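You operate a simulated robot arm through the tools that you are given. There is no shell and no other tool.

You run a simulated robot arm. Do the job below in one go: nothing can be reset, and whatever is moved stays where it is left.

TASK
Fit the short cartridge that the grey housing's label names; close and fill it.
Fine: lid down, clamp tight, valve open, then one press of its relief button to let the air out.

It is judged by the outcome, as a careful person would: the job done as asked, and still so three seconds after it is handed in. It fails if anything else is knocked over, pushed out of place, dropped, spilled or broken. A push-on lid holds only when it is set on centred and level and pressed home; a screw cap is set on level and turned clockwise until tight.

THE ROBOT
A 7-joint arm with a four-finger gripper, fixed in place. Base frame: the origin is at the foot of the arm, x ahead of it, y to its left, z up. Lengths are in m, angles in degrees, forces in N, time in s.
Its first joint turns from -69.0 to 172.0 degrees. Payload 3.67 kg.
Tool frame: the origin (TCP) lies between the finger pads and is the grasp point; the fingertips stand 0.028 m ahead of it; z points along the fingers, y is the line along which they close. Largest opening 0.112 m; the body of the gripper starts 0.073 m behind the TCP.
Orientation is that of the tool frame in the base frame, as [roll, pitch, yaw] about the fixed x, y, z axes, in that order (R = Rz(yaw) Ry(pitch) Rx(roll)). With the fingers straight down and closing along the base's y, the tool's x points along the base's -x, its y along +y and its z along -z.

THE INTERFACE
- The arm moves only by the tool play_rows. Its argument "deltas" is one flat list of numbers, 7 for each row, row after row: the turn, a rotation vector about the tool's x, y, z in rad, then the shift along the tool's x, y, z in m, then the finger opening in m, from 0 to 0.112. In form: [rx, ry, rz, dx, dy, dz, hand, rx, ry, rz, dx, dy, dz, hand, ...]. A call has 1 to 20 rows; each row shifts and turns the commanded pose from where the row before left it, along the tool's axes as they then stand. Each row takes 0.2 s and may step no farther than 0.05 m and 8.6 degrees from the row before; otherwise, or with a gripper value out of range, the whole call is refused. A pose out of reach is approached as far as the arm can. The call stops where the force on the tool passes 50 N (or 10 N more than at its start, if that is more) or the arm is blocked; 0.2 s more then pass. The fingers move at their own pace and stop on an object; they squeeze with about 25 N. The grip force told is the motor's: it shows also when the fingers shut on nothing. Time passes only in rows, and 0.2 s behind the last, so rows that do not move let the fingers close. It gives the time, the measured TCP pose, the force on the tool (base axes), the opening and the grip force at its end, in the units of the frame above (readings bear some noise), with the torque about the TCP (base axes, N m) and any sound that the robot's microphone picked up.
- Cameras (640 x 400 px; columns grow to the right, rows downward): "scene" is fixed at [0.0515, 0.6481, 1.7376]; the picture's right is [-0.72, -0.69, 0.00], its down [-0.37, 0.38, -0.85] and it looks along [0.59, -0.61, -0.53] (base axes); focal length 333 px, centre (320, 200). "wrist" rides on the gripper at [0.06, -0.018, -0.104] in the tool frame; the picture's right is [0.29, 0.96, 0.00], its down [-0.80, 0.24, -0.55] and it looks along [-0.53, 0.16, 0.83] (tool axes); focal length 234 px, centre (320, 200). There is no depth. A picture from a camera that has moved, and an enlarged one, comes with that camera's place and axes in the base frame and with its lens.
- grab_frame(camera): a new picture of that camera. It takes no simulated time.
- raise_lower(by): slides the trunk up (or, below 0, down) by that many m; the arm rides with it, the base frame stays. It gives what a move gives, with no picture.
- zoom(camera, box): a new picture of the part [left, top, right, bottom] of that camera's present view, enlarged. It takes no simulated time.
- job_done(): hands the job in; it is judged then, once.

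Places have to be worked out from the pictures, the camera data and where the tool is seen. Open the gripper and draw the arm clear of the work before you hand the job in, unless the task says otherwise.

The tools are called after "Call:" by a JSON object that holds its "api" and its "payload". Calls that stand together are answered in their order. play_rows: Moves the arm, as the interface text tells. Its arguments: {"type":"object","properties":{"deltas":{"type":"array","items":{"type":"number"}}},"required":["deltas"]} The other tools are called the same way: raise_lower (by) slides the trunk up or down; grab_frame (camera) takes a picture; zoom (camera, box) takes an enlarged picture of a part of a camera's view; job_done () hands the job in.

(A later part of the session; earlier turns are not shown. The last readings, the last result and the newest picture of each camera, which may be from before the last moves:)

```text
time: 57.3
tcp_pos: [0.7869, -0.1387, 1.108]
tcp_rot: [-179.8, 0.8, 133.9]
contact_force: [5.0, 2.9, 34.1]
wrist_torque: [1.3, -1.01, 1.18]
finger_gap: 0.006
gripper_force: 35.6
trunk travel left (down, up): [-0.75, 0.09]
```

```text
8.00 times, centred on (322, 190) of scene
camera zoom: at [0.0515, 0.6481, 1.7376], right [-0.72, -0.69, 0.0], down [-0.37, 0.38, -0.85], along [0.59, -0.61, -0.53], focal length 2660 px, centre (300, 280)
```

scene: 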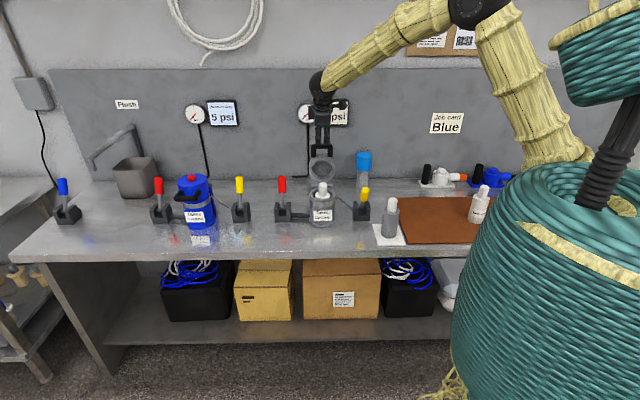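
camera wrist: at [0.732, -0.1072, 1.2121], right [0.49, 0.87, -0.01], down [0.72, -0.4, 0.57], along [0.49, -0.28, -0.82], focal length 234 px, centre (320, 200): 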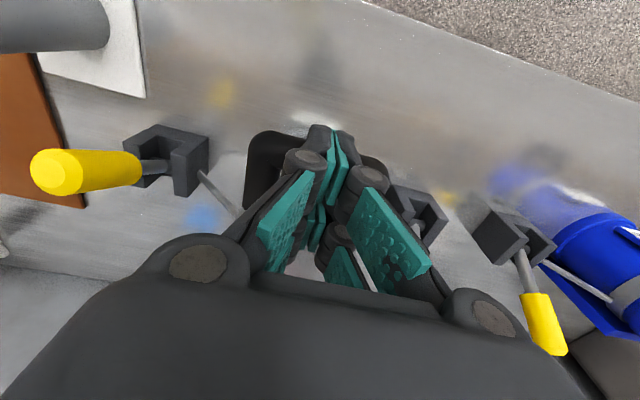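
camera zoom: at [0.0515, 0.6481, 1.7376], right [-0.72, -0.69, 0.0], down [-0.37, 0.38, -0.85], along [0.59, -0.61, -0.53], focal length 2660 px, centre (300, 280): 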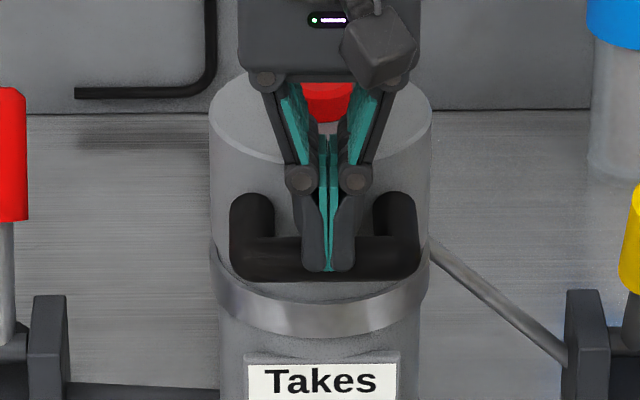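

Load is now purely vertical at 34 N with no further travel, so the lid is seated. I withdraw upward gently and check that the lid does not come along.

Call:
{"api": "play_rows", "payload": {"deltas": [0, 0, 0, 0, 0, -0.004, 0, 0, 0, 0, 0, 0, -0.004, 0, 0, 0, 0, 0, 0, -0.004, 0, 0, 0, 0, 0, 0, 0, 0]}}

Call:
{"api": "zoom", "payload": {"camera": "scene", "box": [300, 165, 345, 215]}}

```text
time: 58.3
tcp_pos: [0.7905, -0.1413, 1.117]
tcp_rot: [-179.5, 0.6, 134.0]
contact_force: [-3.6, 8.1, -15.3]
wrist_torque: [1.35, 2.44, 1.11]
finger_gap: 0.006
gripper_force: 36.1
trunk travel left (down, up): [-0.75, 0.09]
```

```text
8.00 times, centred on (322, 190) of scene
camera zoom: at [0.0515, 0.6481, 1.7376], right [-0.72, -0.69, 0.0], down [-0.37, 0.38, -0.85], along [0.59, -0.61, -0.53], focal length 2660 px, centre (300, 280)
```

zoom: 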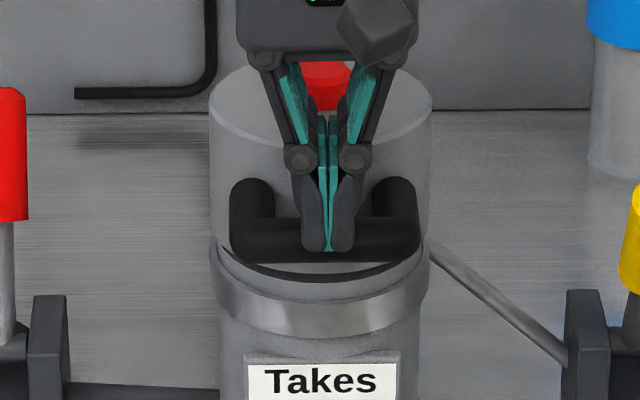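

The lid lifts with me: the closed fingers are nipping the bar (gap 6 mm, 36 N). I press back down to the seat, open the fingers slightly to let go, and then rise.

Call:
{"api": "play_rows", "payload": {"deltas": [0, 0, 0, 0.001, 0, 0.004, 0, 0, 0, 0, 0.001, 0, 0.004, 0, 0, 0, 0, 0, 0, 0.004, 0, 0, 0, 0, 0, 0, 0, 0.016, 0, 0, 0, 0, 0, 0, 0.02, 0, 0, 0, 0, 0, 0, 0.02]}}

Call:
{"api": "zoom", "payload": {"camera": "scene", "box": [300, 165, 345, 215]}}

```text
time: 59.7
tcp_pos: [0.7873, -0.1391, 1.1091]
tcp_rot: [-179.8, 1.0, 133.9]
contact_force: [-7.7, 3.9, 22.9]
wrist_torque: [0.37, -0.19, 1.08]
finger_gap: 0.0063
gripper_force: 0.1
trunk travel left (down, up): [-0.75, 0.09]
```

```text
8.00 times, centred on (322, 190) of scene
camera zoom: at [0.0515, 0.6481, 1.7376], right [-0.72, -0.69, 0.0], down [-0.37, 0.38, -0.85], along [0.59, -0.61, -0.53], focal length 2660 px, centre (300, 280)
```

zoom: 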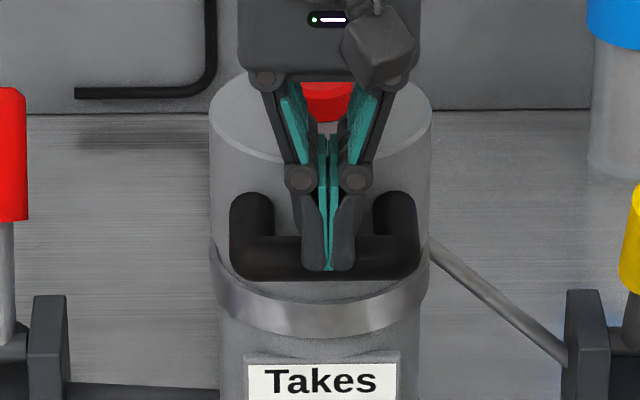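

The fingers have not opened yet (pinned under the vertical load). I ease up 4 mm while commanding a wider opening.

Call:
{"api": "play_rows", "payload": {"deltas": [0, 0, 0, 0, 0, -0.003, 0.03, 0, 0, 0, 0, 0, -0.001, 0.03, 0, 0, 0, 0, 0, 0, 0.03]}}

Call:
{"api": "zoom", "payload": {"camera": "scene", "box": [300, 165, 345, 215]}}

Call:
{"api": "zoom", "payload": {"camera": "wrist", "box": [220, 80, 420, 290]}}

```text
time: 60.5
tcp_pos: [0.7888, -0.1389, 1.1096]
tcp_rot: [-179.7, 0.7, 133.9]
contact_force: [-9.8, 5.8, -2.2]
wrist_torque: [0.97, 0.26, 1.27]
finger_gap: 0.0062
gripper_force: 0.0
trunk travel left (down, up): [-0.75, 0.09]
```

```text
8.00 times, centred on (322, 190) of scene
camera zoom: at [0.0515, 0.6481, 1.7376], right [-0.72, -0.69, 0.0], down [-0.37, 0.38, -0.85], along [0.59, -0.61, -0.53], focal length 2660 px, centre (300, 280)
```

zoom: 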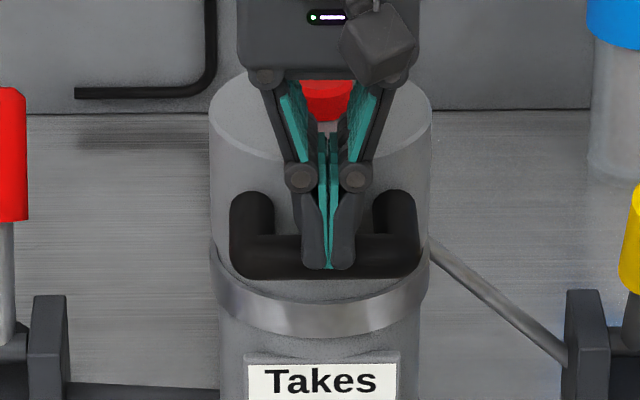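

```text
1.90 times, centred on (320, 185) of wrist
camera zoom: at [0.733, -0.1076, 1.2136], right [0.49, 0.87, -0.01], down [0.72, -0.4, 0.56], along [0.49, -0.28, -0.83], focal length 446 px, centre (320, 229)
```

zoom: 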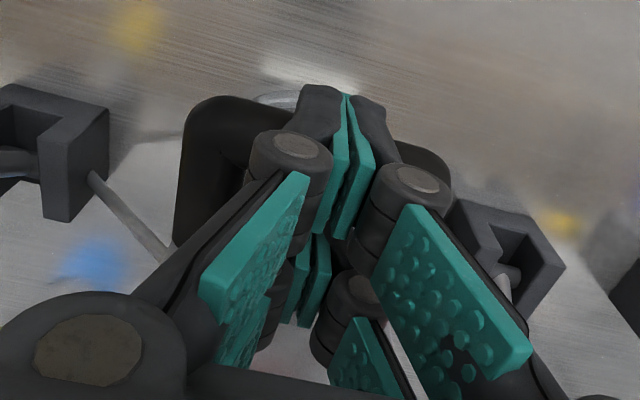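

The bar is press-fitted in the slot between front and back prongs, so pulling up just lifts the lid. Instead I will tilt the hand about the bar axis so the pull-off direction points toward the front (which the hinge resists rigidly), starting with about 30°.

Call:
{"api": "play_rows", "payload": {"deltas": [0, -0.08, 0, 0.0025, 0, 0.0002, 0.02, 0, -0.08, 0, 0.0025, 0, 0.0002, 0.02, 0, -0.08, 0, 0.0025, 0, 0.0002, 0.02, 0, -0.08, 0, 0.0025, 0, 0.0002, 0.02, 0, 0, 0, 0, 0, 0, 0.02]}}

Call:
{"api": "zoom", "payload": {"camera": "scene", "box": [295, 155, 350, 215]}}

```text
time: 61.2
tcp_pos: [0.7845, -0.1359, 1.1095]
tcp_rot: [178.9, 10.6, 132.5]
contact_force: [-3.7, 61.9, 33.2]
wrist_torque: [-4.29, 5.12, 0.36]
finger_gap: 0.0059
gripper_force: 0.0
trunk travel left (down, up): [-0.75, 0.09]
stopped in row 3: the force on the tool passed its limit at 64 N (the readings are from after the stop); the commanded pose is now the measured one
```

```text
6.67 times, centred on (322, 185) of scene
camera zoom: at [0.0515, 0.6481, 1.7376], right [-0.72, -0.69, 0.0], down [-0.37, 0.38, -0.85], along [0.59, -0.61, -0.53], focal length 2217 px, centre (303, 300)
```

zoom: 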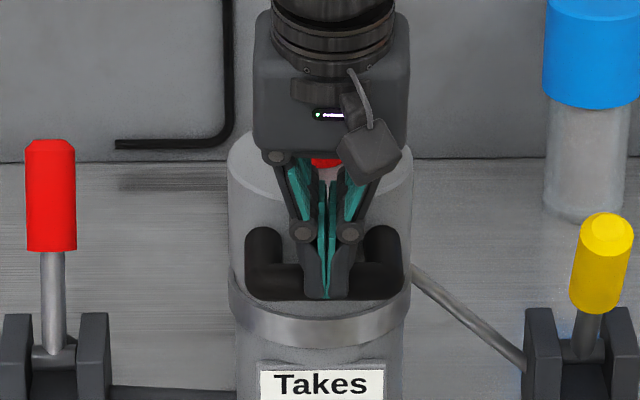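

Tilting is strongly resisted, so the coupling is not a simple round-bar cradle. I undo the tilt to relieve the load, then test whether a larger opening command frees the fingers.

Call:
{"api": "play_rows", "payload": {"deltas": [0, 0.06, 0, -0.0015, 0, 0, 0.02, 0, 0.06, 0, -0.0015, 0, 0, 0.02, 0, 0.05, 0, -0.0015, 0, 0, 0.02, 0, 0, 0, 0, 0, 0, 0.02]}}

```text
time: 62.2
tcp_pos: [0.7868, -0.1394, 1.1079]
tcp_rot: [179.2, 1.2, 132.5]
contact_force: [6.5, 59.7, 38.2]
wrist_torque: [0.71, 0.7, 1.6]
finger_gap: 0.0059
gripper_force: 0.0
trunk travel left (down, up): [-0.75, 0.09]
```

Large lateral/front load remains; I relax the commanded pose along the force direction in small steps.

Call:
{"api": "play_rows", "payload": {"deltas": [0, 0, 0, 0.002, 0.003, -0.002, 0.02, 0, 0, 0, 0.002, 0.003, -0.002, 0.02, 0, 0, 0, 0, 0, 0, 0.02]}}

```text
time: 63.0
tcp_pos: [0.7884, -0.1393, 1.108]
tcp_rot: [179.4, 1.0, 132.3]
contact_force: [-9.9, 29.3, 9.5]
wrist_torque: [0.73, 0.41, 1.75]
finger_gap: 0.0059
gripper_force: 0.1
trunk travel left (down, up): [-0.75, 0.09]
```

The hand is held rigidly in every direction, as if still gripping. I relax the remaining load and command a much wider opening to see if the fingers respond.

Call:
{"api": "play_rows", "payload": {"deltas": [0, 0, 0, 0.003, 0.002, -0.002, 0.06, 0, 0, 0, 0.001, 0, 0, 0.112, 0, 0, 0, 0, 0, 0, 0.112, 0, 0, 0, 0, 0, 0, 0.112]}}

Call:
{"api": "zoom", "payload": {"camera": "scene", "box": [295, 155, 350, 215]}}

Call:
{"api": "grab_frame", "payload": {"camera": "wrist"}}

```text
time: 64.0
tcp_pos: [0.7883, -0.1402, 1.1123]
tcp_rot: [179.2, 1.0, 132.2]
contact_force: [-14.5, -12.5, -9.2]
wrist_torque: [-0.27, 1.84, 1.67]
finger_gap: 0.0062
gripper_force: 0.0
trunk travel left (down, up): [-0.75, 0.09]
```

```text
6.67 times, centred on (322, 185) of scene
camera zoom: at [0.0515, 0.6481, 1.7376], right [-0.72, -0.69, 0.0], down [-0.37, 0.38, -0.85], along [0.59, -0.61, -0.53], focal length 2217 px, centre (303, 300)
```

zoom: 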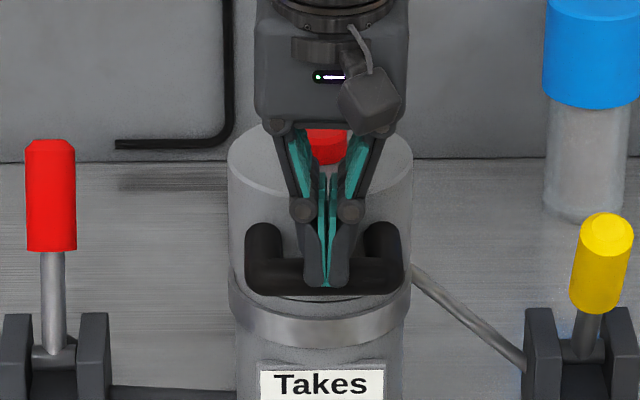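

```text
taken
camera wrist: at [0.7321, -0.108, 1.2153], right [0.51, 0.86, 0.01], down [0.7, -0.43, 0.57], along [0.49, -0.29, -0.82], focal length 234 px, centre (320, 200)
```

wrist: 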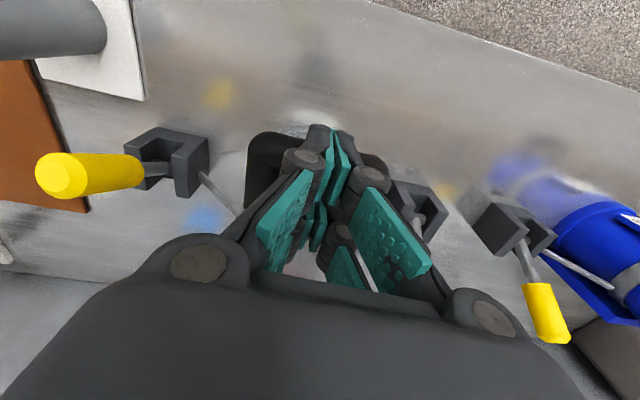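

Still 6 mm even with a full-open command, so something physically traps the fingertips. I zoom tightly on the tips from both cameras.

Call:
{"api": "zoom", "payload": {"camera": "scene", "box": [311, 180, 333, 204]}}

Call:
{"api": "zoom", "payload": {"camera": "wrist", "box": [240, 115, 400, 215]}}

Call:
{"api": "zoom", "payload": {"camera": "wrist", "box": [280, 180, 380, 300]}}

```text
16.00 times, centred on (322, 192) of scene
camera zoom: at [0.0515, 0.6481, 1.7376], right [-0.72, -0.69, 0.0], down [-0.37, 0.38, -0.85], along [0.59, -0.61, -0.53], focal length 5321 px, centre (288, 328)
```

zoom: 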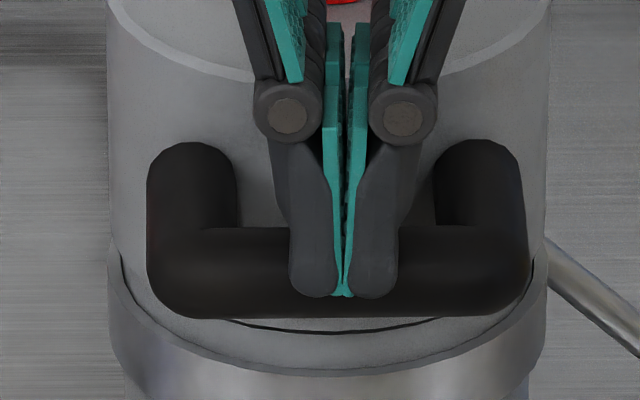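

```text
4.00 times, centred on (320, 165) of wrist
camera zoom: at [0.7321, -0.108, 1.2153], right [0.51, 0.86, 0.01], down [0.7, -0.43, 0.57], along [0.49, -0.29, -0.82], focal length 937 px, centre (320, 340)
```

zoom: 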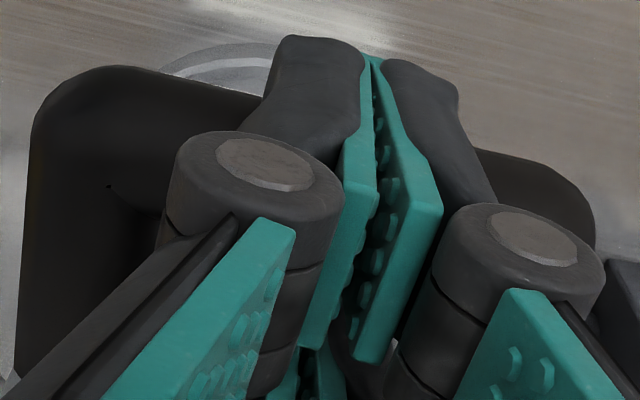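

```text
3.33 times, centred on (330, 240) of wrist
camera zoom: at [0.7321, -0.108, 1.2153], right [0.51, 0.86, 0.01], down [0.7, -0.43, 0.57], along [0.49, -0.29, -0.82], focal length 781 px, centre (287, 67)
```

zoom: 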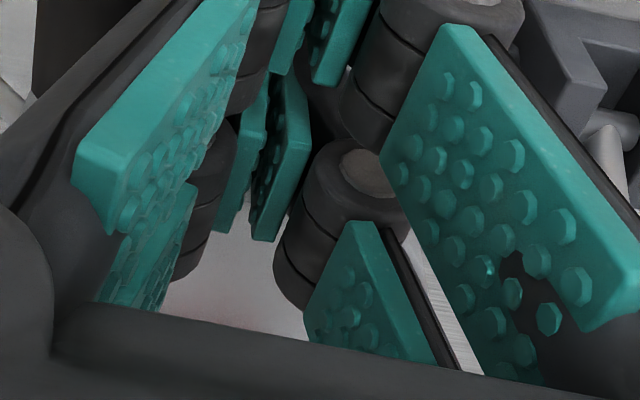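

The bar is wedged in the slot between front and back prongs with a self-locking friction fit. The clean way out is to lift the lid back along its arc until the bar stands over the hinge, where an upward pull is taken rigidly; I start back along the arc, with a slight opening command so it frees as soon as it can.

Call:
{"api": "play_rows", "payload": {"deltas": [0, 0, 0, -0.002, 0, -0.007, 0.02, 0, 0, 0, -0.0027, 0, -0.007, 0.02, 0, 0, 0, -0.0029, 0, -0.007, 0.02, 0, 0, 0, -0.003, 0, -0.0065, 0.02, 0, 0, 0, -0.0035, 0, -0.0065, 0.02, 0, 0, 0, -0.0035, 0, -0.0064, 0.02, 0, 0, 0, 0, 0, 0, 0.02]}}

Call:
{"api": "zoom", "payload": {"camera": "scene", "box": [295, 145, 350, 215]}}

```text
time: 65.6
tcp_pos: [0.8011, -0.1514, 1.1534]
tcp_rot: [179.1, 1.0, 132.4]
contact_force: [-9.7, -14.8, -8.3]
wrist_torque: [-1.81, 2.77, 1.26]
finger_gap: 0.0061
gripper_force: 0.1
trunk travel left (down, up): [-0.75, 0.09]
```

```text
5.71 times, centred on (322, 180) of scene
camera zoom: at [0.0515, 0.6481, 1.7376], right [-0.72, -0.69, 0.0], down [-0.37, 0.38, -0.85], along [0.59, -0.61, -0.53], focal length 1900 px, centre (306, 314)
```

zoom: 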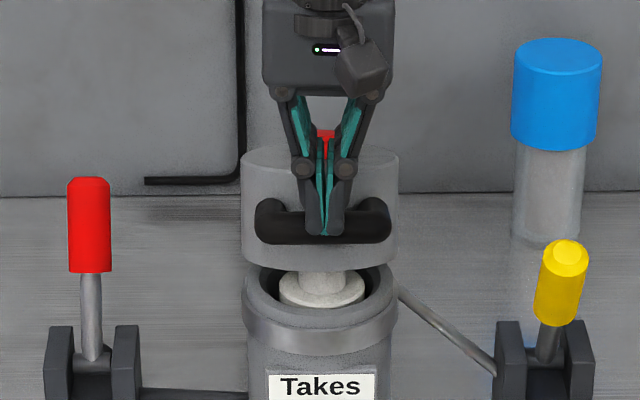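

It follows smoothly. I keep going up the arc, also relaxing a small lateral load.

Call:
{"api": "play_rows", "payload": {"deltas": [0, 0, 0, -0.0081, -0.0015, -0.0123, 0.02, 0, 0, 0, -0.0092, -0.001, -0.0115, 0.02, 0, 0, 0, -0.0101, 0, -0.0107, 0.02, 0, 0, 0, -0.011, 0, -0.0097, 0.02, 0, 0, 0, -0.0119, 0, -0.0088, 0.02, 0, 0, 0, 0, 0, 0, 0.02]}}

Call:
{"api": "zoom", "payload": {"camera": "scene", "box": [295, 125, 350, 205]}}

```text
time: 67.0
tcp_pos: [0.8359, -0.1866, 1.2056]
tcp_rot: [179.1, 1.1, 132.4]
contact_force: [31.4, 32.6, 1.1]
wrist_torque: [-0.16, -0.1, 0.64]
finger_gap: 0.0061
gripper_force: 0.1
trunk travel left (down, up): [-0.75, 0.09]
```

```text
5.00 times, centred on (322, 165) of scene
camera zoom: at [0.0515, 0.6481, 1.7376], right [-0.72, -0.69, 0.0], down [-0.37, 0.38, -0.85], along [0.59, -0.61, -0.53], focal length 1663 px, centre (308, 375)
```

zoom: 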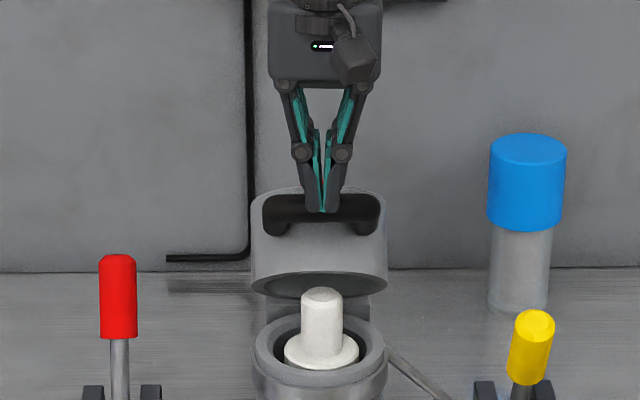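

Still coupled, with a lateral load from a slight yaw offset. I correct sideways and continue to near the top of the arc.

Call:
{"api": "play_rows", "payload": {"deltas": [0, 0, 0, 0, 0.0015, 0, 0.02, 0, 0, 0, -0.0062, 0.0013, -0.0038, 0.02, 0, 0, 0, -0.0063, 0.0003, -0.0038, 0.02, 0, 0, 0, -0.0132, 0.0004, -0.0066, 0.02, 0, 0, 0, -0.0137, 0.0004, -0.0054, 0.02, 0, 0, 0, -0.0141, 0.0004, -0.0042, 0.02, 0, 0, 0, 0, 0, 0, 0.02]}}

Call:
{"api": "zoom", "payload": {"camera": "scene", "box": [290, 105, 355, 205]}}

```text
time: 68.6
tcp_pos: [0.8735, -0.2229, 1.2301]
tcp_rot: [179.2, 1.1, 132.3]
contact_force: [22.2, 21.5, -2.0]
wrist_torque: [-0.34, 0.06, 0.18]
finger_gap: 0.0059
gripper_force: 0.0
trunk travel left (down, up): [-0.75, 0.09]
```

```text
4.00 times, centred on (322, 155) of scene
camera zoom: at [0.0515, 0.6481, 1.7376], right [-0.72, -0.69, 0.0], down [-0.37, 0.38, -0.85], along [0.59, -0.61, -0.53], focal length 1330 px, centre (310, 380)
```

zoom: 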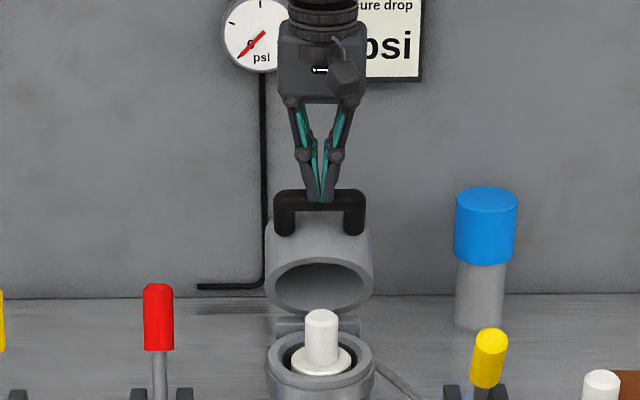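

The lid is nearly vertical again. I go to just short of the top, relax the side load, and then pull straight up.

Call:
{"api": "play_rows", "payload": {"deltas": [0, 0, 0, -0.0144, 0.0015, -0.003, 0.02, 0, 0, 0, -0.0146, 0.0012, -0.0016, 0.02, 0, 0, 0, 0, 0, 0, 0.02, 0, 0, 0, 0, 0, -0.004, 0.02, 0, 0, 0, 0, 0, -0.004, 0.02, 0, 0, 0, 0, 0, 0, 0.02]}}

Call:
{"api": "zoom", "payload": {"camera": "scene", "box": [290, 105, 355, 205]}}

```text
time: 70.0
tcp_pos: [0.8925, -0.2424, 1.2356]
tcp_rot: [179.5, 0.5, 132.4]
contact_force: [16.3, 13.6, -28.5]
wrist_torque: [0.33, -0.71, 0.07]
finger_gap: 0.0083
gripper_force: 0.2
trunk travel left (down, up): [-0.75, 0.09]
stopped in row 6: the force on the tool passed its limit at 52 N (the readings are from after the stop); the commanded pose is now the measured one
```

```text
4.00 times, centred on (322, 155) of scene
camera zoom: at [0.0515, 0.6481, 1.7376], right [-0.72, -0.69, 0.0], down [-0.37, 0.38, -0.85], along [0.59, -0.61, -0.53], focal length 1330 px, centre (310, 380)
```

zoom: 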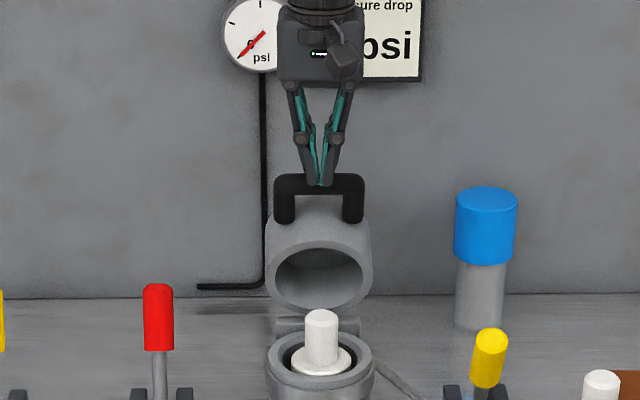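

The fingers are starting to slip free (gap now 8 mm). I keep pulling up gently with a wider opening command.

Call:
{"api": "play_rows", "payload": {"deltas": [0, 0, 0, 0, 0, -0.002, 0.03, 0, 0, 0, 0, 0, -0.002, 0.03, 0, 0, 0, 0, 0, -0.002, 0.03, 0, 0, 0, 0, 0, 0, 0.03]}}

Call:
{"api": "zoom", "payload": {"camera": "scene", "box": [290, 105, 355, 205]}}

```text
time: 70.6
tcp_pos: [0.8925, -0.2444, 1.2346]
tcp_rot: [179.5, 0.3, 132.6]
contact_force: [21.8, 18.3, -26.9]
wrist_torque: [0.1, -0.34, 0.01]
finger_gap: 0.0101
gripper_force: 0.1
trunk travel left (down, up): [-0.75, 0.09]
stopped in row 2: the force on the tool passed its limit at 52 N (the readings are from after the stop); the commanded pose is now the measured one
```

```text
4.00 times, centred on (322, 155) of scene
camera zoom: at [0.0515, 0.6481, 1.7376], right [-0.72, -0.69, 0.0], down [-0.37, 0.38, -0.85], along [0.59, -0.61, -0.53], focal length 1330 px, centre (310, 380)
```

zoom: 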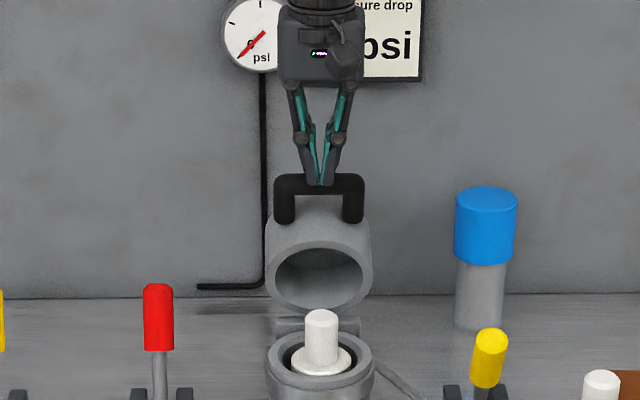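

Gap grows to 10 mm; it is working loose. I repeat, relaxing the side load and commanding the opening wider.

Call:
{"api": "play_rows", "payload": {"deltas": [0, 0, 0, 0, 0.002, 0, 0.05, 0, 0, 0, 0, 0.001, 0, 0.05, 0, 0, 0, 0, 0, -0.002, 0.05, 0, 0, 0, 0, 0, -0.002, 0.05]}}

Call:
{"api": "play_rows", "payload": {"deltas": [0, 0, 0, 0, 0, -0.002, 0.05, 0, 0, 0, 0, 0, -0.002, 0.05, 0, 0, 0, 0, 0, -0.002, 0.05]}}

```text
time: 71.6
tcp_pos: [0.8908, -0.2482, 1.2465]
tcp_rot: [179.4, 0.6, 132.3]
contact_force: [-0.5, 0.0, 0.3]
wrist_torque: [0.01, -0.05, 0.02]
finger_gap: 0.0502
gripper_force: 0.1
trunk travel left (down, up): [-0.75, 0.09]
```

```text
time: 72.4
tcp_pos: [0.8892, -0.2454, 1.2508]
tcp_rot: [179.4, 0.5, 132.4]
contact_force: [-0.8, 0.4, -0.6]
wrist_torque: [-0.03, 0.0, -0.01]
finger_gap: 0.0498
gripper_force: 0.0
trunk travel left (down, up): [-0.75, 0.09]
```

Free at last, zero force. Better idea: grip the handle across its full width (legs' outer sides, about 0.095 m) with pads normal to the bar axis, so the lid can pivot in the grip and opening always releases it. I rise, open fully, square up the yaw and look.

Call:
{"api": "play_rows", "payload": {"deltas": [0, 0, 0, 0, 0, -0.015, 0.05, 0, 0, 0, 0, 0, -0.02, 0.08, 0.0105, 0.0087, -0.026, 0, 0, -0.015, 0.112, 0, 0, 0, 0, 0, 0, 0.112, 0, 0, 0, 0, 0, 0, 0.112]}}

Call:
{"api": "grab_frame", "payload": {"camera": "wrist"}}

Call:
{"api": "zoom", "payload": {"camera": "scene", "box": [280, 85, 365, 205]}}

```text
time: 73.6
tcp_pos: [0.8896, -0.2458, 1.3002]
tcp_rot: [-179.9, -0.1, 133.9]
contact_force: [-0.5, -0.1, -0.3]
wrist_torque: [0.0, 0.01, 0.02]
finger_gap: 0.1121
gripper_force: 0.1
trunk travel left (down, up): [-0.75, 0.09]
```

```text
taken
camera wrist: at [0.835, -0.2153, 1.4051], right [0.49, 0.87, 0.0], down [0.73, -0.41, 0.55], along [0.48, -0.27, -0.83], focal length 234 px, centre (320, 200)
```

wrist: 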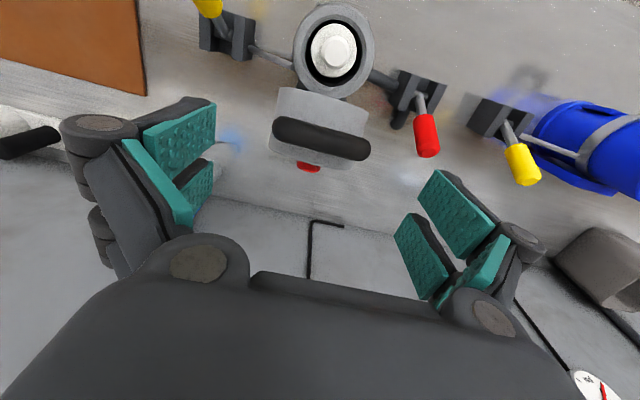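

```text
3.33 times, centred on (322, 145) of scene
camera zoom: at [0.0515, 0.6481, 1.7376], right [-0.72, -0.69, 0.0], down [-0.37, 0.38, -0.85], along [0.59, -0.61, -0.53], focal length 1108 px, centre (312, 383)
```

zoom: 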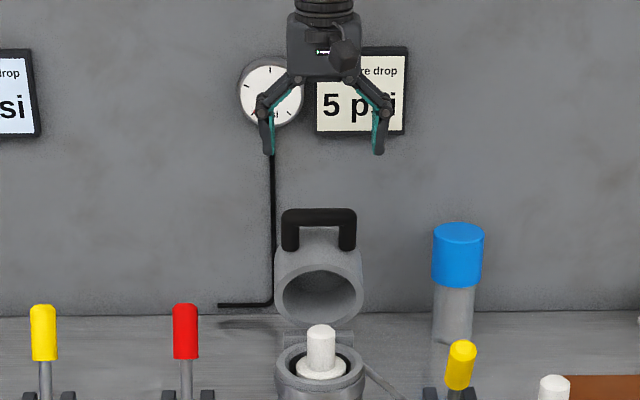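

Clear view: the bar is parallel to the hand, about 7 mm behind the tool axis and 0.097 m below. I shift to centre on it and descend with fingers wide open either side of the handle.

Call:
{"api": "play_rows", "payload": {"deltas": [0, 0, 0, -0.007, 0.002, 0.0, 0.112, 0, 0, 0, 0, 0, 0.025, 0.112, 0, 0, 0, 0, 0, 0.025, 0.112, 0, 0, 0, 0, 0, 0.02, 0.112, 0, 0, 0, 0, 0, 0, 0.112]}}

Call:
{"api": "grab_frame", "payload": {"camera": "wrist"}}

Call:
{"api": "zoom", "payload": {"camera": "scene", "box": [280, 105, 365, 205]}}

```text
time: 74.8
tcp_pos: [0.8962, -0.2499, 1.2321]
tcp_rot: [-179.9, 0.1, 133.8]
contact_force: [-0.7, 0.1, 0.0]
wrist_torque: [0.0, 0.01, 0.0]
finger_gap: 0.1123
gripper_force: 0.1
trunk travel left (down, up): [-0.75, 0.09]
```

```text
taken
camera wrist: at [0.8411, -0.2192, 1.3356], right [0.49, 0.87, 0.0], down [0.73, -0.41, 0.55], along [0.48, -0.27, -0.83], focal length 234 px, centre (320, 200)
```

wrist: 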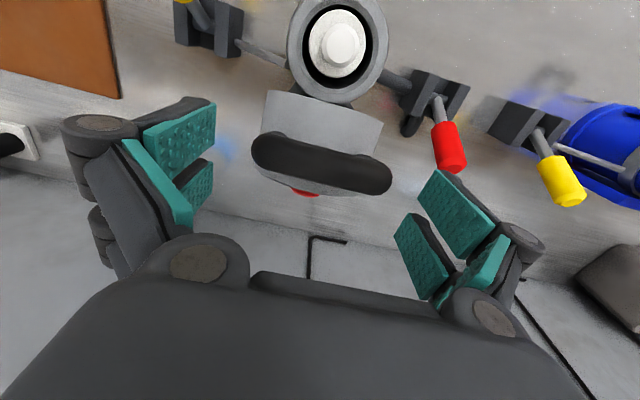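

```text
4.00 times, centred on (322, 155) of scene
camera zoom: at [0.0515, 0.6481, 1.7376], right [-0.72, -0.69, 0.0], down [-0.37, 0.38, -0.85], along [0.59, -0.61, -0.53], focal length 1330 px, centre (310, 380)
```

zoom: 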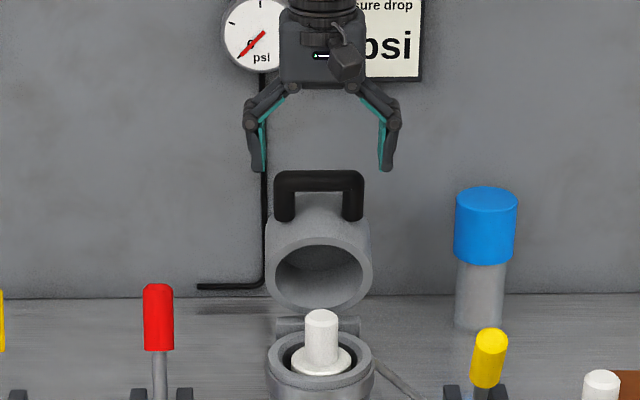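

Well aligned now. I descend another 0.028 m so the bar's ends are between the pads, then close across the handle.

Call:
{"api": "play_rows", "payload": {"deltas": [0, 0, 0, 0, 0, 0.015, 0.112, 0, 0, 0, 0, 0, 0.013, 0.112, 0, 0, 0, 0, 0, 0, 0.112, 0, 0, 0, 0, 0, 0, 0.1, 0, 0, 0, 0, 0, 0, 0.085, 0, 0, 0, 0, 0, 0, 0.085]}}

Call:
{"api": "grab_frame", "payload": {"camera": "wrist"}}

Call:
{"api": "zoom", "payload": {"camera": "scene", "box": [280, 105, 365, 205]}}

```text
time: 76.2
tcp_pos: [0.8987, -0.2488, 1.2029]
tcp_rot: [179.9, 0.1, 134.0]
contact_force: [9.2, 4.8, 6.1]
wrist_torque: [0.16, -0.58, 0.39]
finger_gap: 0.0899
gripper_force: 44.6
trunk travel left (down, up): [-0.75, 0.09]
```

```text
taken
camera wrist: at [0.8433, -0.2183, 1.308], right [0.49, 0.87, 0.0], down [0.72, -0.41, 0.56], along [0.48, -0.27, -0.83], focal length 234 px, centre (320, 200)
```

wrist: 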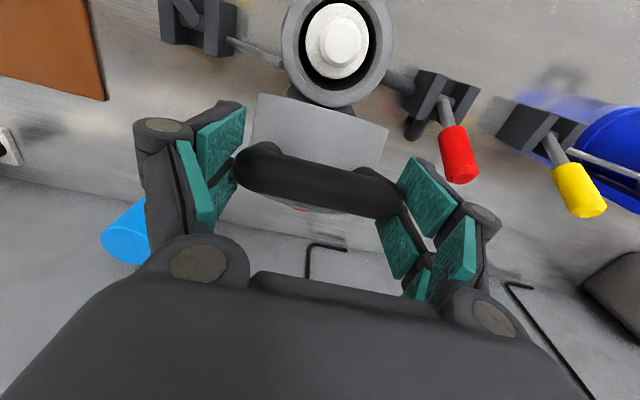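

```text
4.00 times, centred on (322, 155) of scene
camera zoom: at [0.0515, 0.6481, 1.7376], right [-0.72, -0.69, 0.0], down [-0.37, 0.38, -0.85], along [0.59, -0.61, -0.53], focal length 1330 px, centre (310, 380)
```

zoom: 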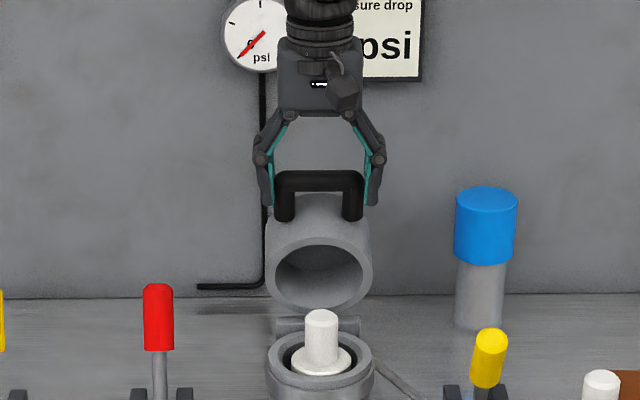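

Gripped across the handle (gap 0.090). Before moving, I test that opening releases it cleanly, then re-close lightly.

Call:
{"api": "play_rows", "payload": {"deltas": [0, 0, 0, 0, 0, 0, 0.1, 0, 0, 0, 0, 0, 0, 0.1]}}

Call:
{"api": "play_rows", "payload": {"deltas": [0, 0, 0, 0, 0, 0, 0.092, 0, 0, 0, 0, 0, 0, 0.092]}}

```text
time: 76.8
tcp_pos: [0.8976, -0.2497, 1.2025]
tcp_rot: [-179.9, -0.1, 133.9]
contact_force: [-0.6, 0.5, 0.6]
wrist_torque: [-0.02, 0.03, -0.02]
finger_gap: 0.1
gripper_force: 0.2
trunk travel left (down, up): [-0.75, 0.09]
```

```text
time: 77.4
tcp_pos: [0.8971, -0.2502, 1.2026]
tcp_rot: [-179.8, 0.0, 134.0]
contact_force: [1.2, 1.6, -0.1]
wrist_torque: [0.08, -0.02, 0.02]
finger_gap: 0.093
gripper_force: 0.6
trunk travel left (down, up): [-0.75, 0.09]
```

Release works, so this grip is safe. I close lightly (0.090) and walk the lid along its arc, first 30°.

Call:
{"api": "play_rows", "payload": {"deltas": [0, 0, 0, 0, 0, 0, 0.09, 0, 0, 0, 0.0147, 0, 0.0012, 0.09, 0, 0, 0, 0.0145, 0, 0.0024, 0.09, 0, 0, 0, 0.0142, 0, 0.0037, 0.09, 0, 0, 0, 0.0139, 0, 0.0049, 0.09, 0, 0, 0, 0.0134, 0, 0.0061, 0.09, 0, 0, 0, 0.0128, 0, 0.0072, 0.09, 0, 0, 0, 0, 0, 0, 0.09]}}

Call:
{"api": "zoom", "payload": {"camera": "scene", "box": [280, 115, 365, 215]}}

Call:
{"api": "grab_frame", "payload": {"camera": "wrist"}}

```text
time: 79.2
tcp_pos: [0.8386, -0.1901, 1.1771]
tcp_rot: [-179.8, 0.1, 133.8]
contact_force: [3.4, 4.0, 1.8]
wrist_torque: [0.13, -0.1, 0.18]
finger_gap: 0.0933
gripper_force: 3.1
trunk travel left (down, up): [-0.75, 0.09]
```

```text
4.00 times, centred on (322, 165) of scene
camera zoom: at [0.0515, 0.6481, 1.7376], right [-0.72, -0.69, 0.0], down [-0.37, 0.38, -0.85], along [0.59, -0.61, -0.53], focal length 1330 px, centre (310, 340)
```

zoom: 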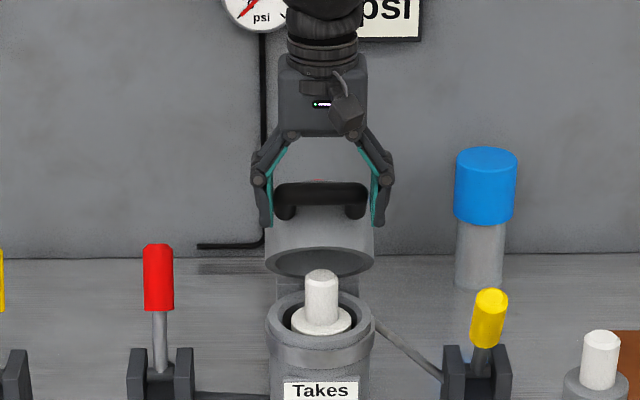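

```text
taken
camera wrist: at [0.784, -0.1594, 1.2817], right [0.49, 0.87, 0.0], down [0.73, -0.41, 0.55], along [0.48, -0.27, -0.83], focal length 234 px, centre (320, 200)
```

wrist: 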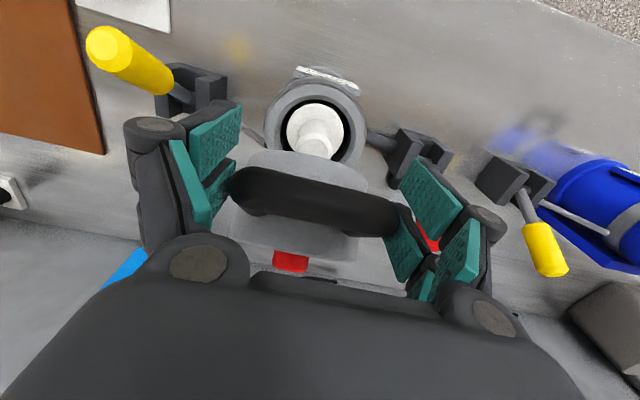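

Smooth, only a few newtons. I continue another 25° down.

Call:
{"api": "play_rows", "payload": {"deltas": [0, 0, 0, 0.0121, 0, 0.0084, 0.09, 0, 0, 0, 0.0114, 0, 0.0093, 0.09, 0, 0, 0, 0.0105, 0, 0.0103, 0.09, 0, 0, 0, 0.0095, 0, 0.0112, 0.09, 0, 0, 0, 0.0086, 0, 0.012, 0.09, 0, 0, 0, 0, 0, 0, 0.09]}}

Call:
{"api": "zoom", "payload": {"camera": "scene", "box": [280, 125, 365, 225]}}

Call:
{"api": "grab_frame", "payload": {"camera": "wrist"}}

```text
time: 80.6
tcp_pos: [0.8024, -0.1514, 1.1268]
tcp_rot: [-179.9, 0.0, 133.9]
contact_force: [-0.3, -0.6, 0.0]
wrist_torque: [0.01, 0.03, 0.05]
finger_gap: 0.0902
gripper_force: 0.0
trunk travel left (down, up): [-0.75, 0.09]
```

```text
4.00 times, centred on (322, 175) of scene
camera zoom: at [0.0515, 0.6481, 1.7376], right [-0.72, -0.69, 0.0], down [-0.37, 0.38, -0.85], along [0.59, -0.61, -0.53], focal length 1330 px, centre (310, 300)
```

zoom: 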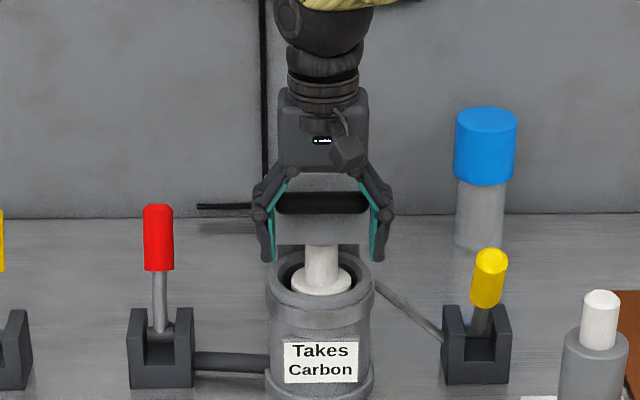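

```text
taken
camera wrist: at [0.7475, -0.1216, 1.2314], right [0.49, 0.87, 0.0], down [0.73, -0.41, 0.55], along [0.48, -0.27, -0.83], focal length 234 px, centre (320, 200)
```

wrist: 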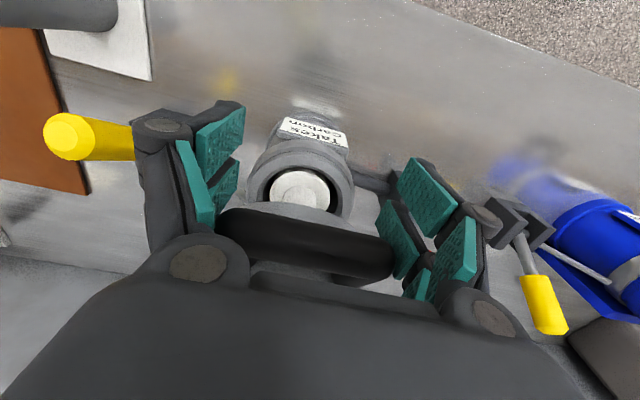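

The light grip let the handle slip: the bar is now about 21 mm behind and 20 mm above the TCP, lid holding near 46°. I open, move back onto it, and re-grip more firmly.

Call:
{"api": "play_rows", "payload": {"deltas": [0, 0, 0, 0, 0, 0, 0.112, 0, 0, 0, 0, 0, 0, 0.112, 0, 0, 0, -0.0103, 0, -0.0115, 0.112, 0, 0, 0, -0.0104, 0, -0.0115, 0.112, 0, 0, 0, 0, 0, 0, 0.112]}}

Call:
{"api": "zoom", "payload": {"camera": "scene", "box": [280, 125, 365, 225]}}

Call:
{"api": "grab_frame", "payload": {"camera": "wrist"}}

```text
time: 81.8
tcp_pos: [0.8167, -0.1664, 1.1497]
tcp_rot: [-179.9, 0.1, 133.9]
contact_force: [0.3, 0.3, -0.2]
wrist_torque: [0.0, -0.01, 0.01]
finger_gap: 0.1118
gripper_force: 0.0
trunk travel left (down, up): [-0.75, 0.09]
```

```text
4.00 times, centred on (322, 175) of scene
camera zoom: at [0.0515, 0.6481, 1.7376], right [-0.72, -0.69, 0.0], down [-0.37, 0.38, -0.85], along [0.59, -0.61, -0.53], focal length 1330 px, centre (310, 300)
```

zoom: 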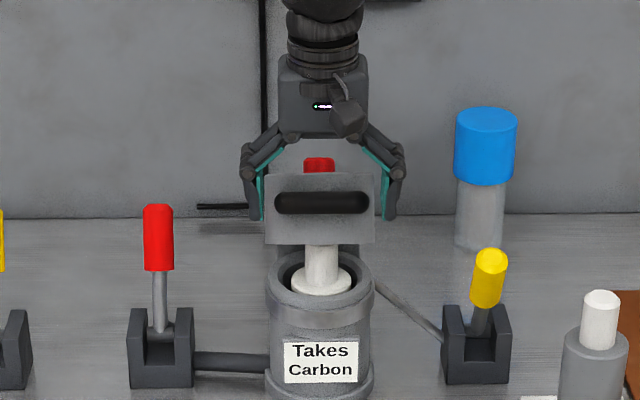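

```text
taken
camera wrist: at [0.7623, -0.137, 1.2545], right [0.49, 0.87, 0.0], down [0.73, -0.41, 0.55], along [0.48, -0.27, -0.83], focal length 234 px, centre (320, 200)
```

wrist: 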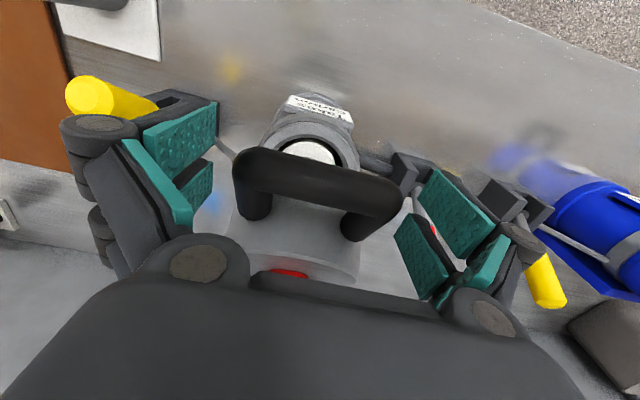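

The bar is right at the TCP between the pads. I grip firmly (0.083) and continue down about 15°.

Call:
{"api": "play_rows", "payload": {"deltas": [0, 0, 0, 0, 0, 0, 0.095, 0, 0, 0, 0, 0, 0, 0.083, 0, 0, 0, 0, 0, 0, 0.083, 0, 0, 0, 0.0052, 0, 0.0061, 0.083, 0, 0, 0, 0.0053, 0, 0.0061, 0.083, 0, 0, 0, 0.0043, 0, 0.006, 0.083, 0, 0, 0, 0.0043, 0, 0.006, 0.083, 0, 0, 0, 0.0038, 0, 0.0063, 0.083, 0, 0, 0, 0.0037, 0, 0.0064, 0.083, 0, 0, 0, 0, 0, 0, 0.083]}}

Call:
{"api": "zoom", "payload": {"camera": "scene", "box": [280, 125, 365, 225]}}

Call:
{"api": "grab_frame", "payload": {"camera": "wrist"}}

```text
time: 84.0
tcp_pos: [0.798, -0.1483, 1.1108]
tcp_rot: [-179.9, 0.0, 133.8]
contact_force: [13.2, 5.6, 5.9]
wrist_torque: [-0.61, -1.15, 0.93]
finger_gap: 0.0905
gripper_force: 45.3
trunk travel left (down, up): [-0.75, 0.09]
```

```text
4.00 times, centred on (322, 175) of scene
camera zoom: at [0.0515, 0.6481, 1.7376], right [-0.72, -0.69, 0.0], down [-0.37, 0.38, -0.85], along [0.59, -0.61, -0.53], focal length 1330 px, centre (310, 300)
```

zoom: 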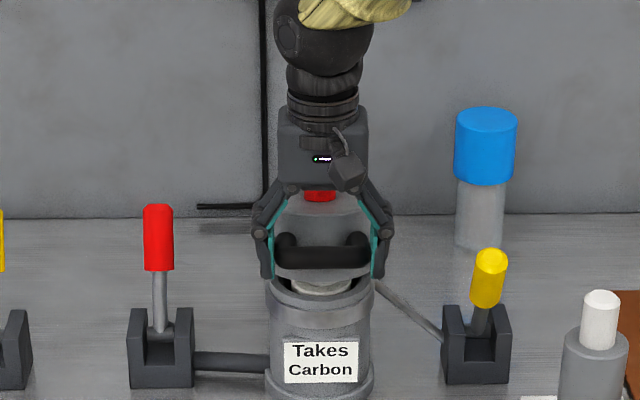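

```text
taken
camera wrist: at [0.7435, -0.1173, 1.2162], right [0.49, 0.87, 0.0], down [0.73, -0.41, 0.55], along [0.48, -0.27, -0.83], focal length 234 px, centre (320, 200)
```

wrist: 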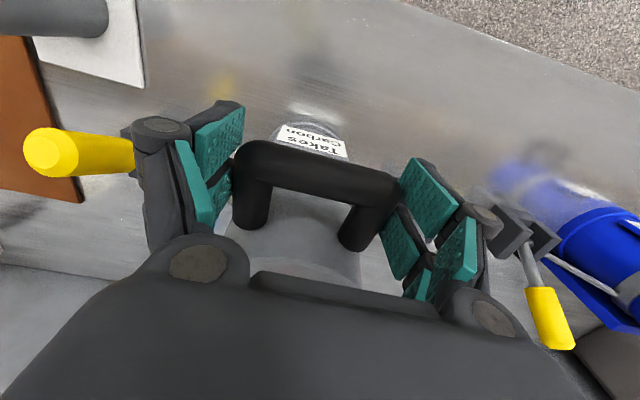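

Holding well; the lid is almost down. I continue the last ~13° in small steps.

Call:
{"api": "play_rows", "payload": {"deltas": [0, 0, 0, 0.0031, 0, 0.0066, 0.083, 0, 0, 0, 0.0032, 0, 0.0067, 0.083, 0, 0, 0, 0.0025, 0, 0.0069, 0.083, 0, 0, 0, 0.0026, 0, 0.0069, 0.083, 0, 0, 0, 0, 0, 0, 0.083]}}

Call:
{"api": "zoom", "payload": {"camera": "scene", "box": [295, 155, 350, 215]}}

```text
time: 85.2
tcp_pos: [0.7897, -0.1394, 1.0849]
tcp_rot: [-179.8, 0.0, 133.8]
contact_force: [12.5, 0.8, 7.3]
wrist_torque: [-0.29, -0.55, 0.73]
finger_gap: 0.0903
gripper_force: 45.4
trunk travel left (down, up): [-0.75, 0.09]
```

```text
6.67 times, centred on (322, 185) of scene
camera zoom: at [0.0515, 0.6481, 1.7376], right [-0.72, -0.69, 0.0], down [-0.37, 0.38, -0.85], along [0.59, -0.61, -0.53], focal length 2217 px, centre (303, 300)
```

zoom: 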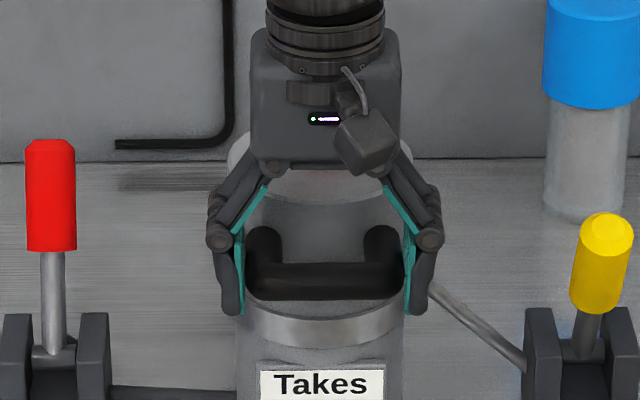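

The handle is at the closed height. I press a few millimetres more to confirm the seat by force.

Call:
{"api": "play_rows", "payload": {"deltas": [0, 0, 0, 0, 0, 0.002, 0.083, 0, 0, 0, 0, 0, 0.002, 0.083, 0, 0, 0, 0, 0, 0.002, 0.083, 0, 0, 0, 0, 0, 0, 0.083]}}

```text
time: 86.2
tcp_pos: [0.7905, -0.1398, 1.0803]
tcp_rot: [180.0, 0.2, 133.9]
contact_force: [12.6, 1.6, 30.3]
wrist_torque: [-0.27, -0.66, 0.77]
finger_gap: 0.0904
gripper_force: 45.2
trunk travel left (down, up): [-0.75, 0.09]
```

Seated at 30 N. I ease off and open the fingers to release the handle.

Call:
{"api": "play_rows", "payload": {"deltas": [0, 0, 0, 0, 0, -0.003, 0.083, 0, 0, 0, 0, 0, 0, 0.1, 0, 0, 0, 0, 0, 0, 0.112, 0, 0, 0, 0, 0, 0, 0.112]}}

Call:
{"api": "zoom", "payload": {"camera": "scene", "box": [295, 155, 350, 215]}}

Call:
{"api": "grab_frame", "payload": {"camera": "wrist"}}

```text
time: 87.2
tcp_pos: [0.7892, -0.139, 1.0814]
tcp_rot: [-179.9, 0.0, 133.9]
contact_force: [0.1, -0.2, 0.3]
wrist_torque: [-0.03, 0.01, -0.02]
finger_gap: 0.112
gripper_force: 0.1
trunk travel left (down, up): [-0.75, 0.09]
```

```text
6.67 times, centred on (322, 185) of scene
camera zoom: at [0.0515, 0.6481, 1.7376], right [-0.72, -0.69, 0.0], down [-0.37, 0.38, -0.85], along [0.59, -0.61, -0.53], focal length 2217 px, centre (303, 300)
```

zoom: 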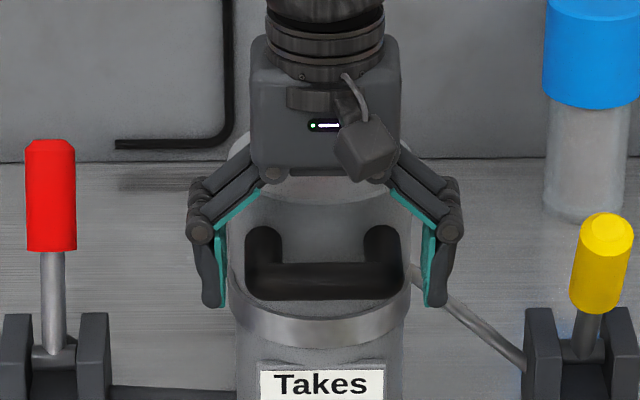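

```text
taken
camera wrist: at [0.7353, -0.1091, 1.1863], right [0.49, 0.87, 0.0], down [0.73, -0.41, 0.55], along [0.48, -0.27, -0.83], focal length 234 px, centre (320, 200)
```

wrist: 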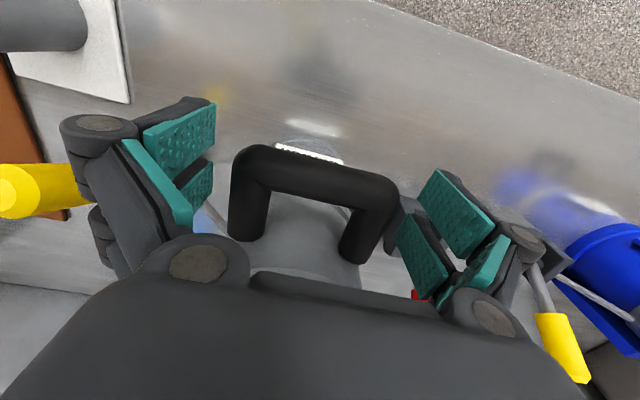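

Lid closed, handle released. I rise clear and check that the lid stays down.

Call:
{"api": "play_rows", "payload": {"deltas": [0, 0, 0, 0, 0, -0.02, 0.112, 0, 0, 0, 0, 0, -0.03, 0.112, 0, 0, 0, 0, 0, -0.04, 0.112, 0, 0, 0, 0.01, 0, -0.045, 0.112, 0, 0, 0, 0.02, 0, -0.04, 0.112, 0, 0, 0, 0.02, 0, -0.03, 0.112, 0, 0, 0, 0, 0, 0, 0.112]}}

Call:
{"api": "grab_frame", "payload": {"camera": "wrist"}}

Call:
{"api": "zoom", "payload": {"camera": "scene", "box": [270, 130, 390, 230]}}

```text
time: 88.8
tcp_pos: [0.7549, -0.1041, 1.2853]
tcp_rot: [-179.9, 0.0, 133.8]
contact_force: [-0.5, -1.7, 0.4]
wrist_torque: [0.01, 0.04, 0.02]
finger_gap: 0.1124
gripper_force: 0.0
trunk travel left (down, up): [-0.75, 0.09]
```

```text
taken
camera wrist: at [0.7011, -0.073, 1.3907], right [0.49, 0.87, 0.0], down [0.73, -0.41, 0.55], along [0.48, -0.27, -0.83], focal length 234 px, centre (320, 200)
```

wrist: 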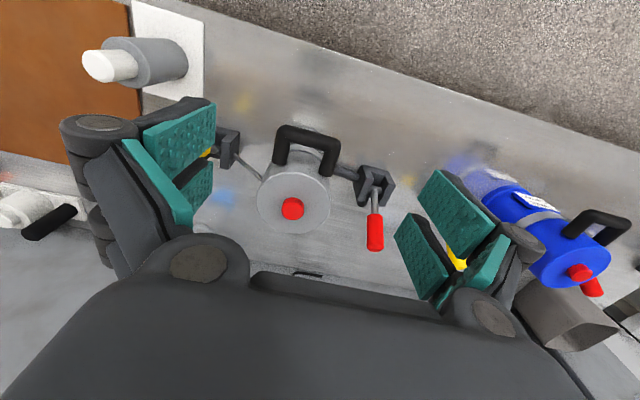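

```text
4.00 times, centred on (330, 180) of scene
camera zoom: at [0.0515, 0.6481, 1.7376], right [-0.72, -0.69, 0.0], down [-0.37, 0.38, -0.85], along [0.59, -0.61, -0.53], focal length 1330 px, centre (280, 280)
```

zoom: 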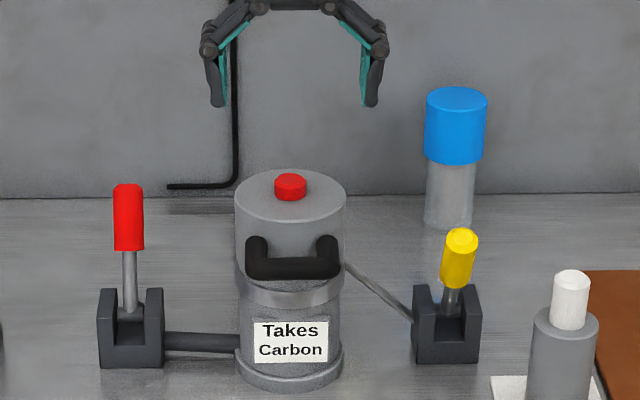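

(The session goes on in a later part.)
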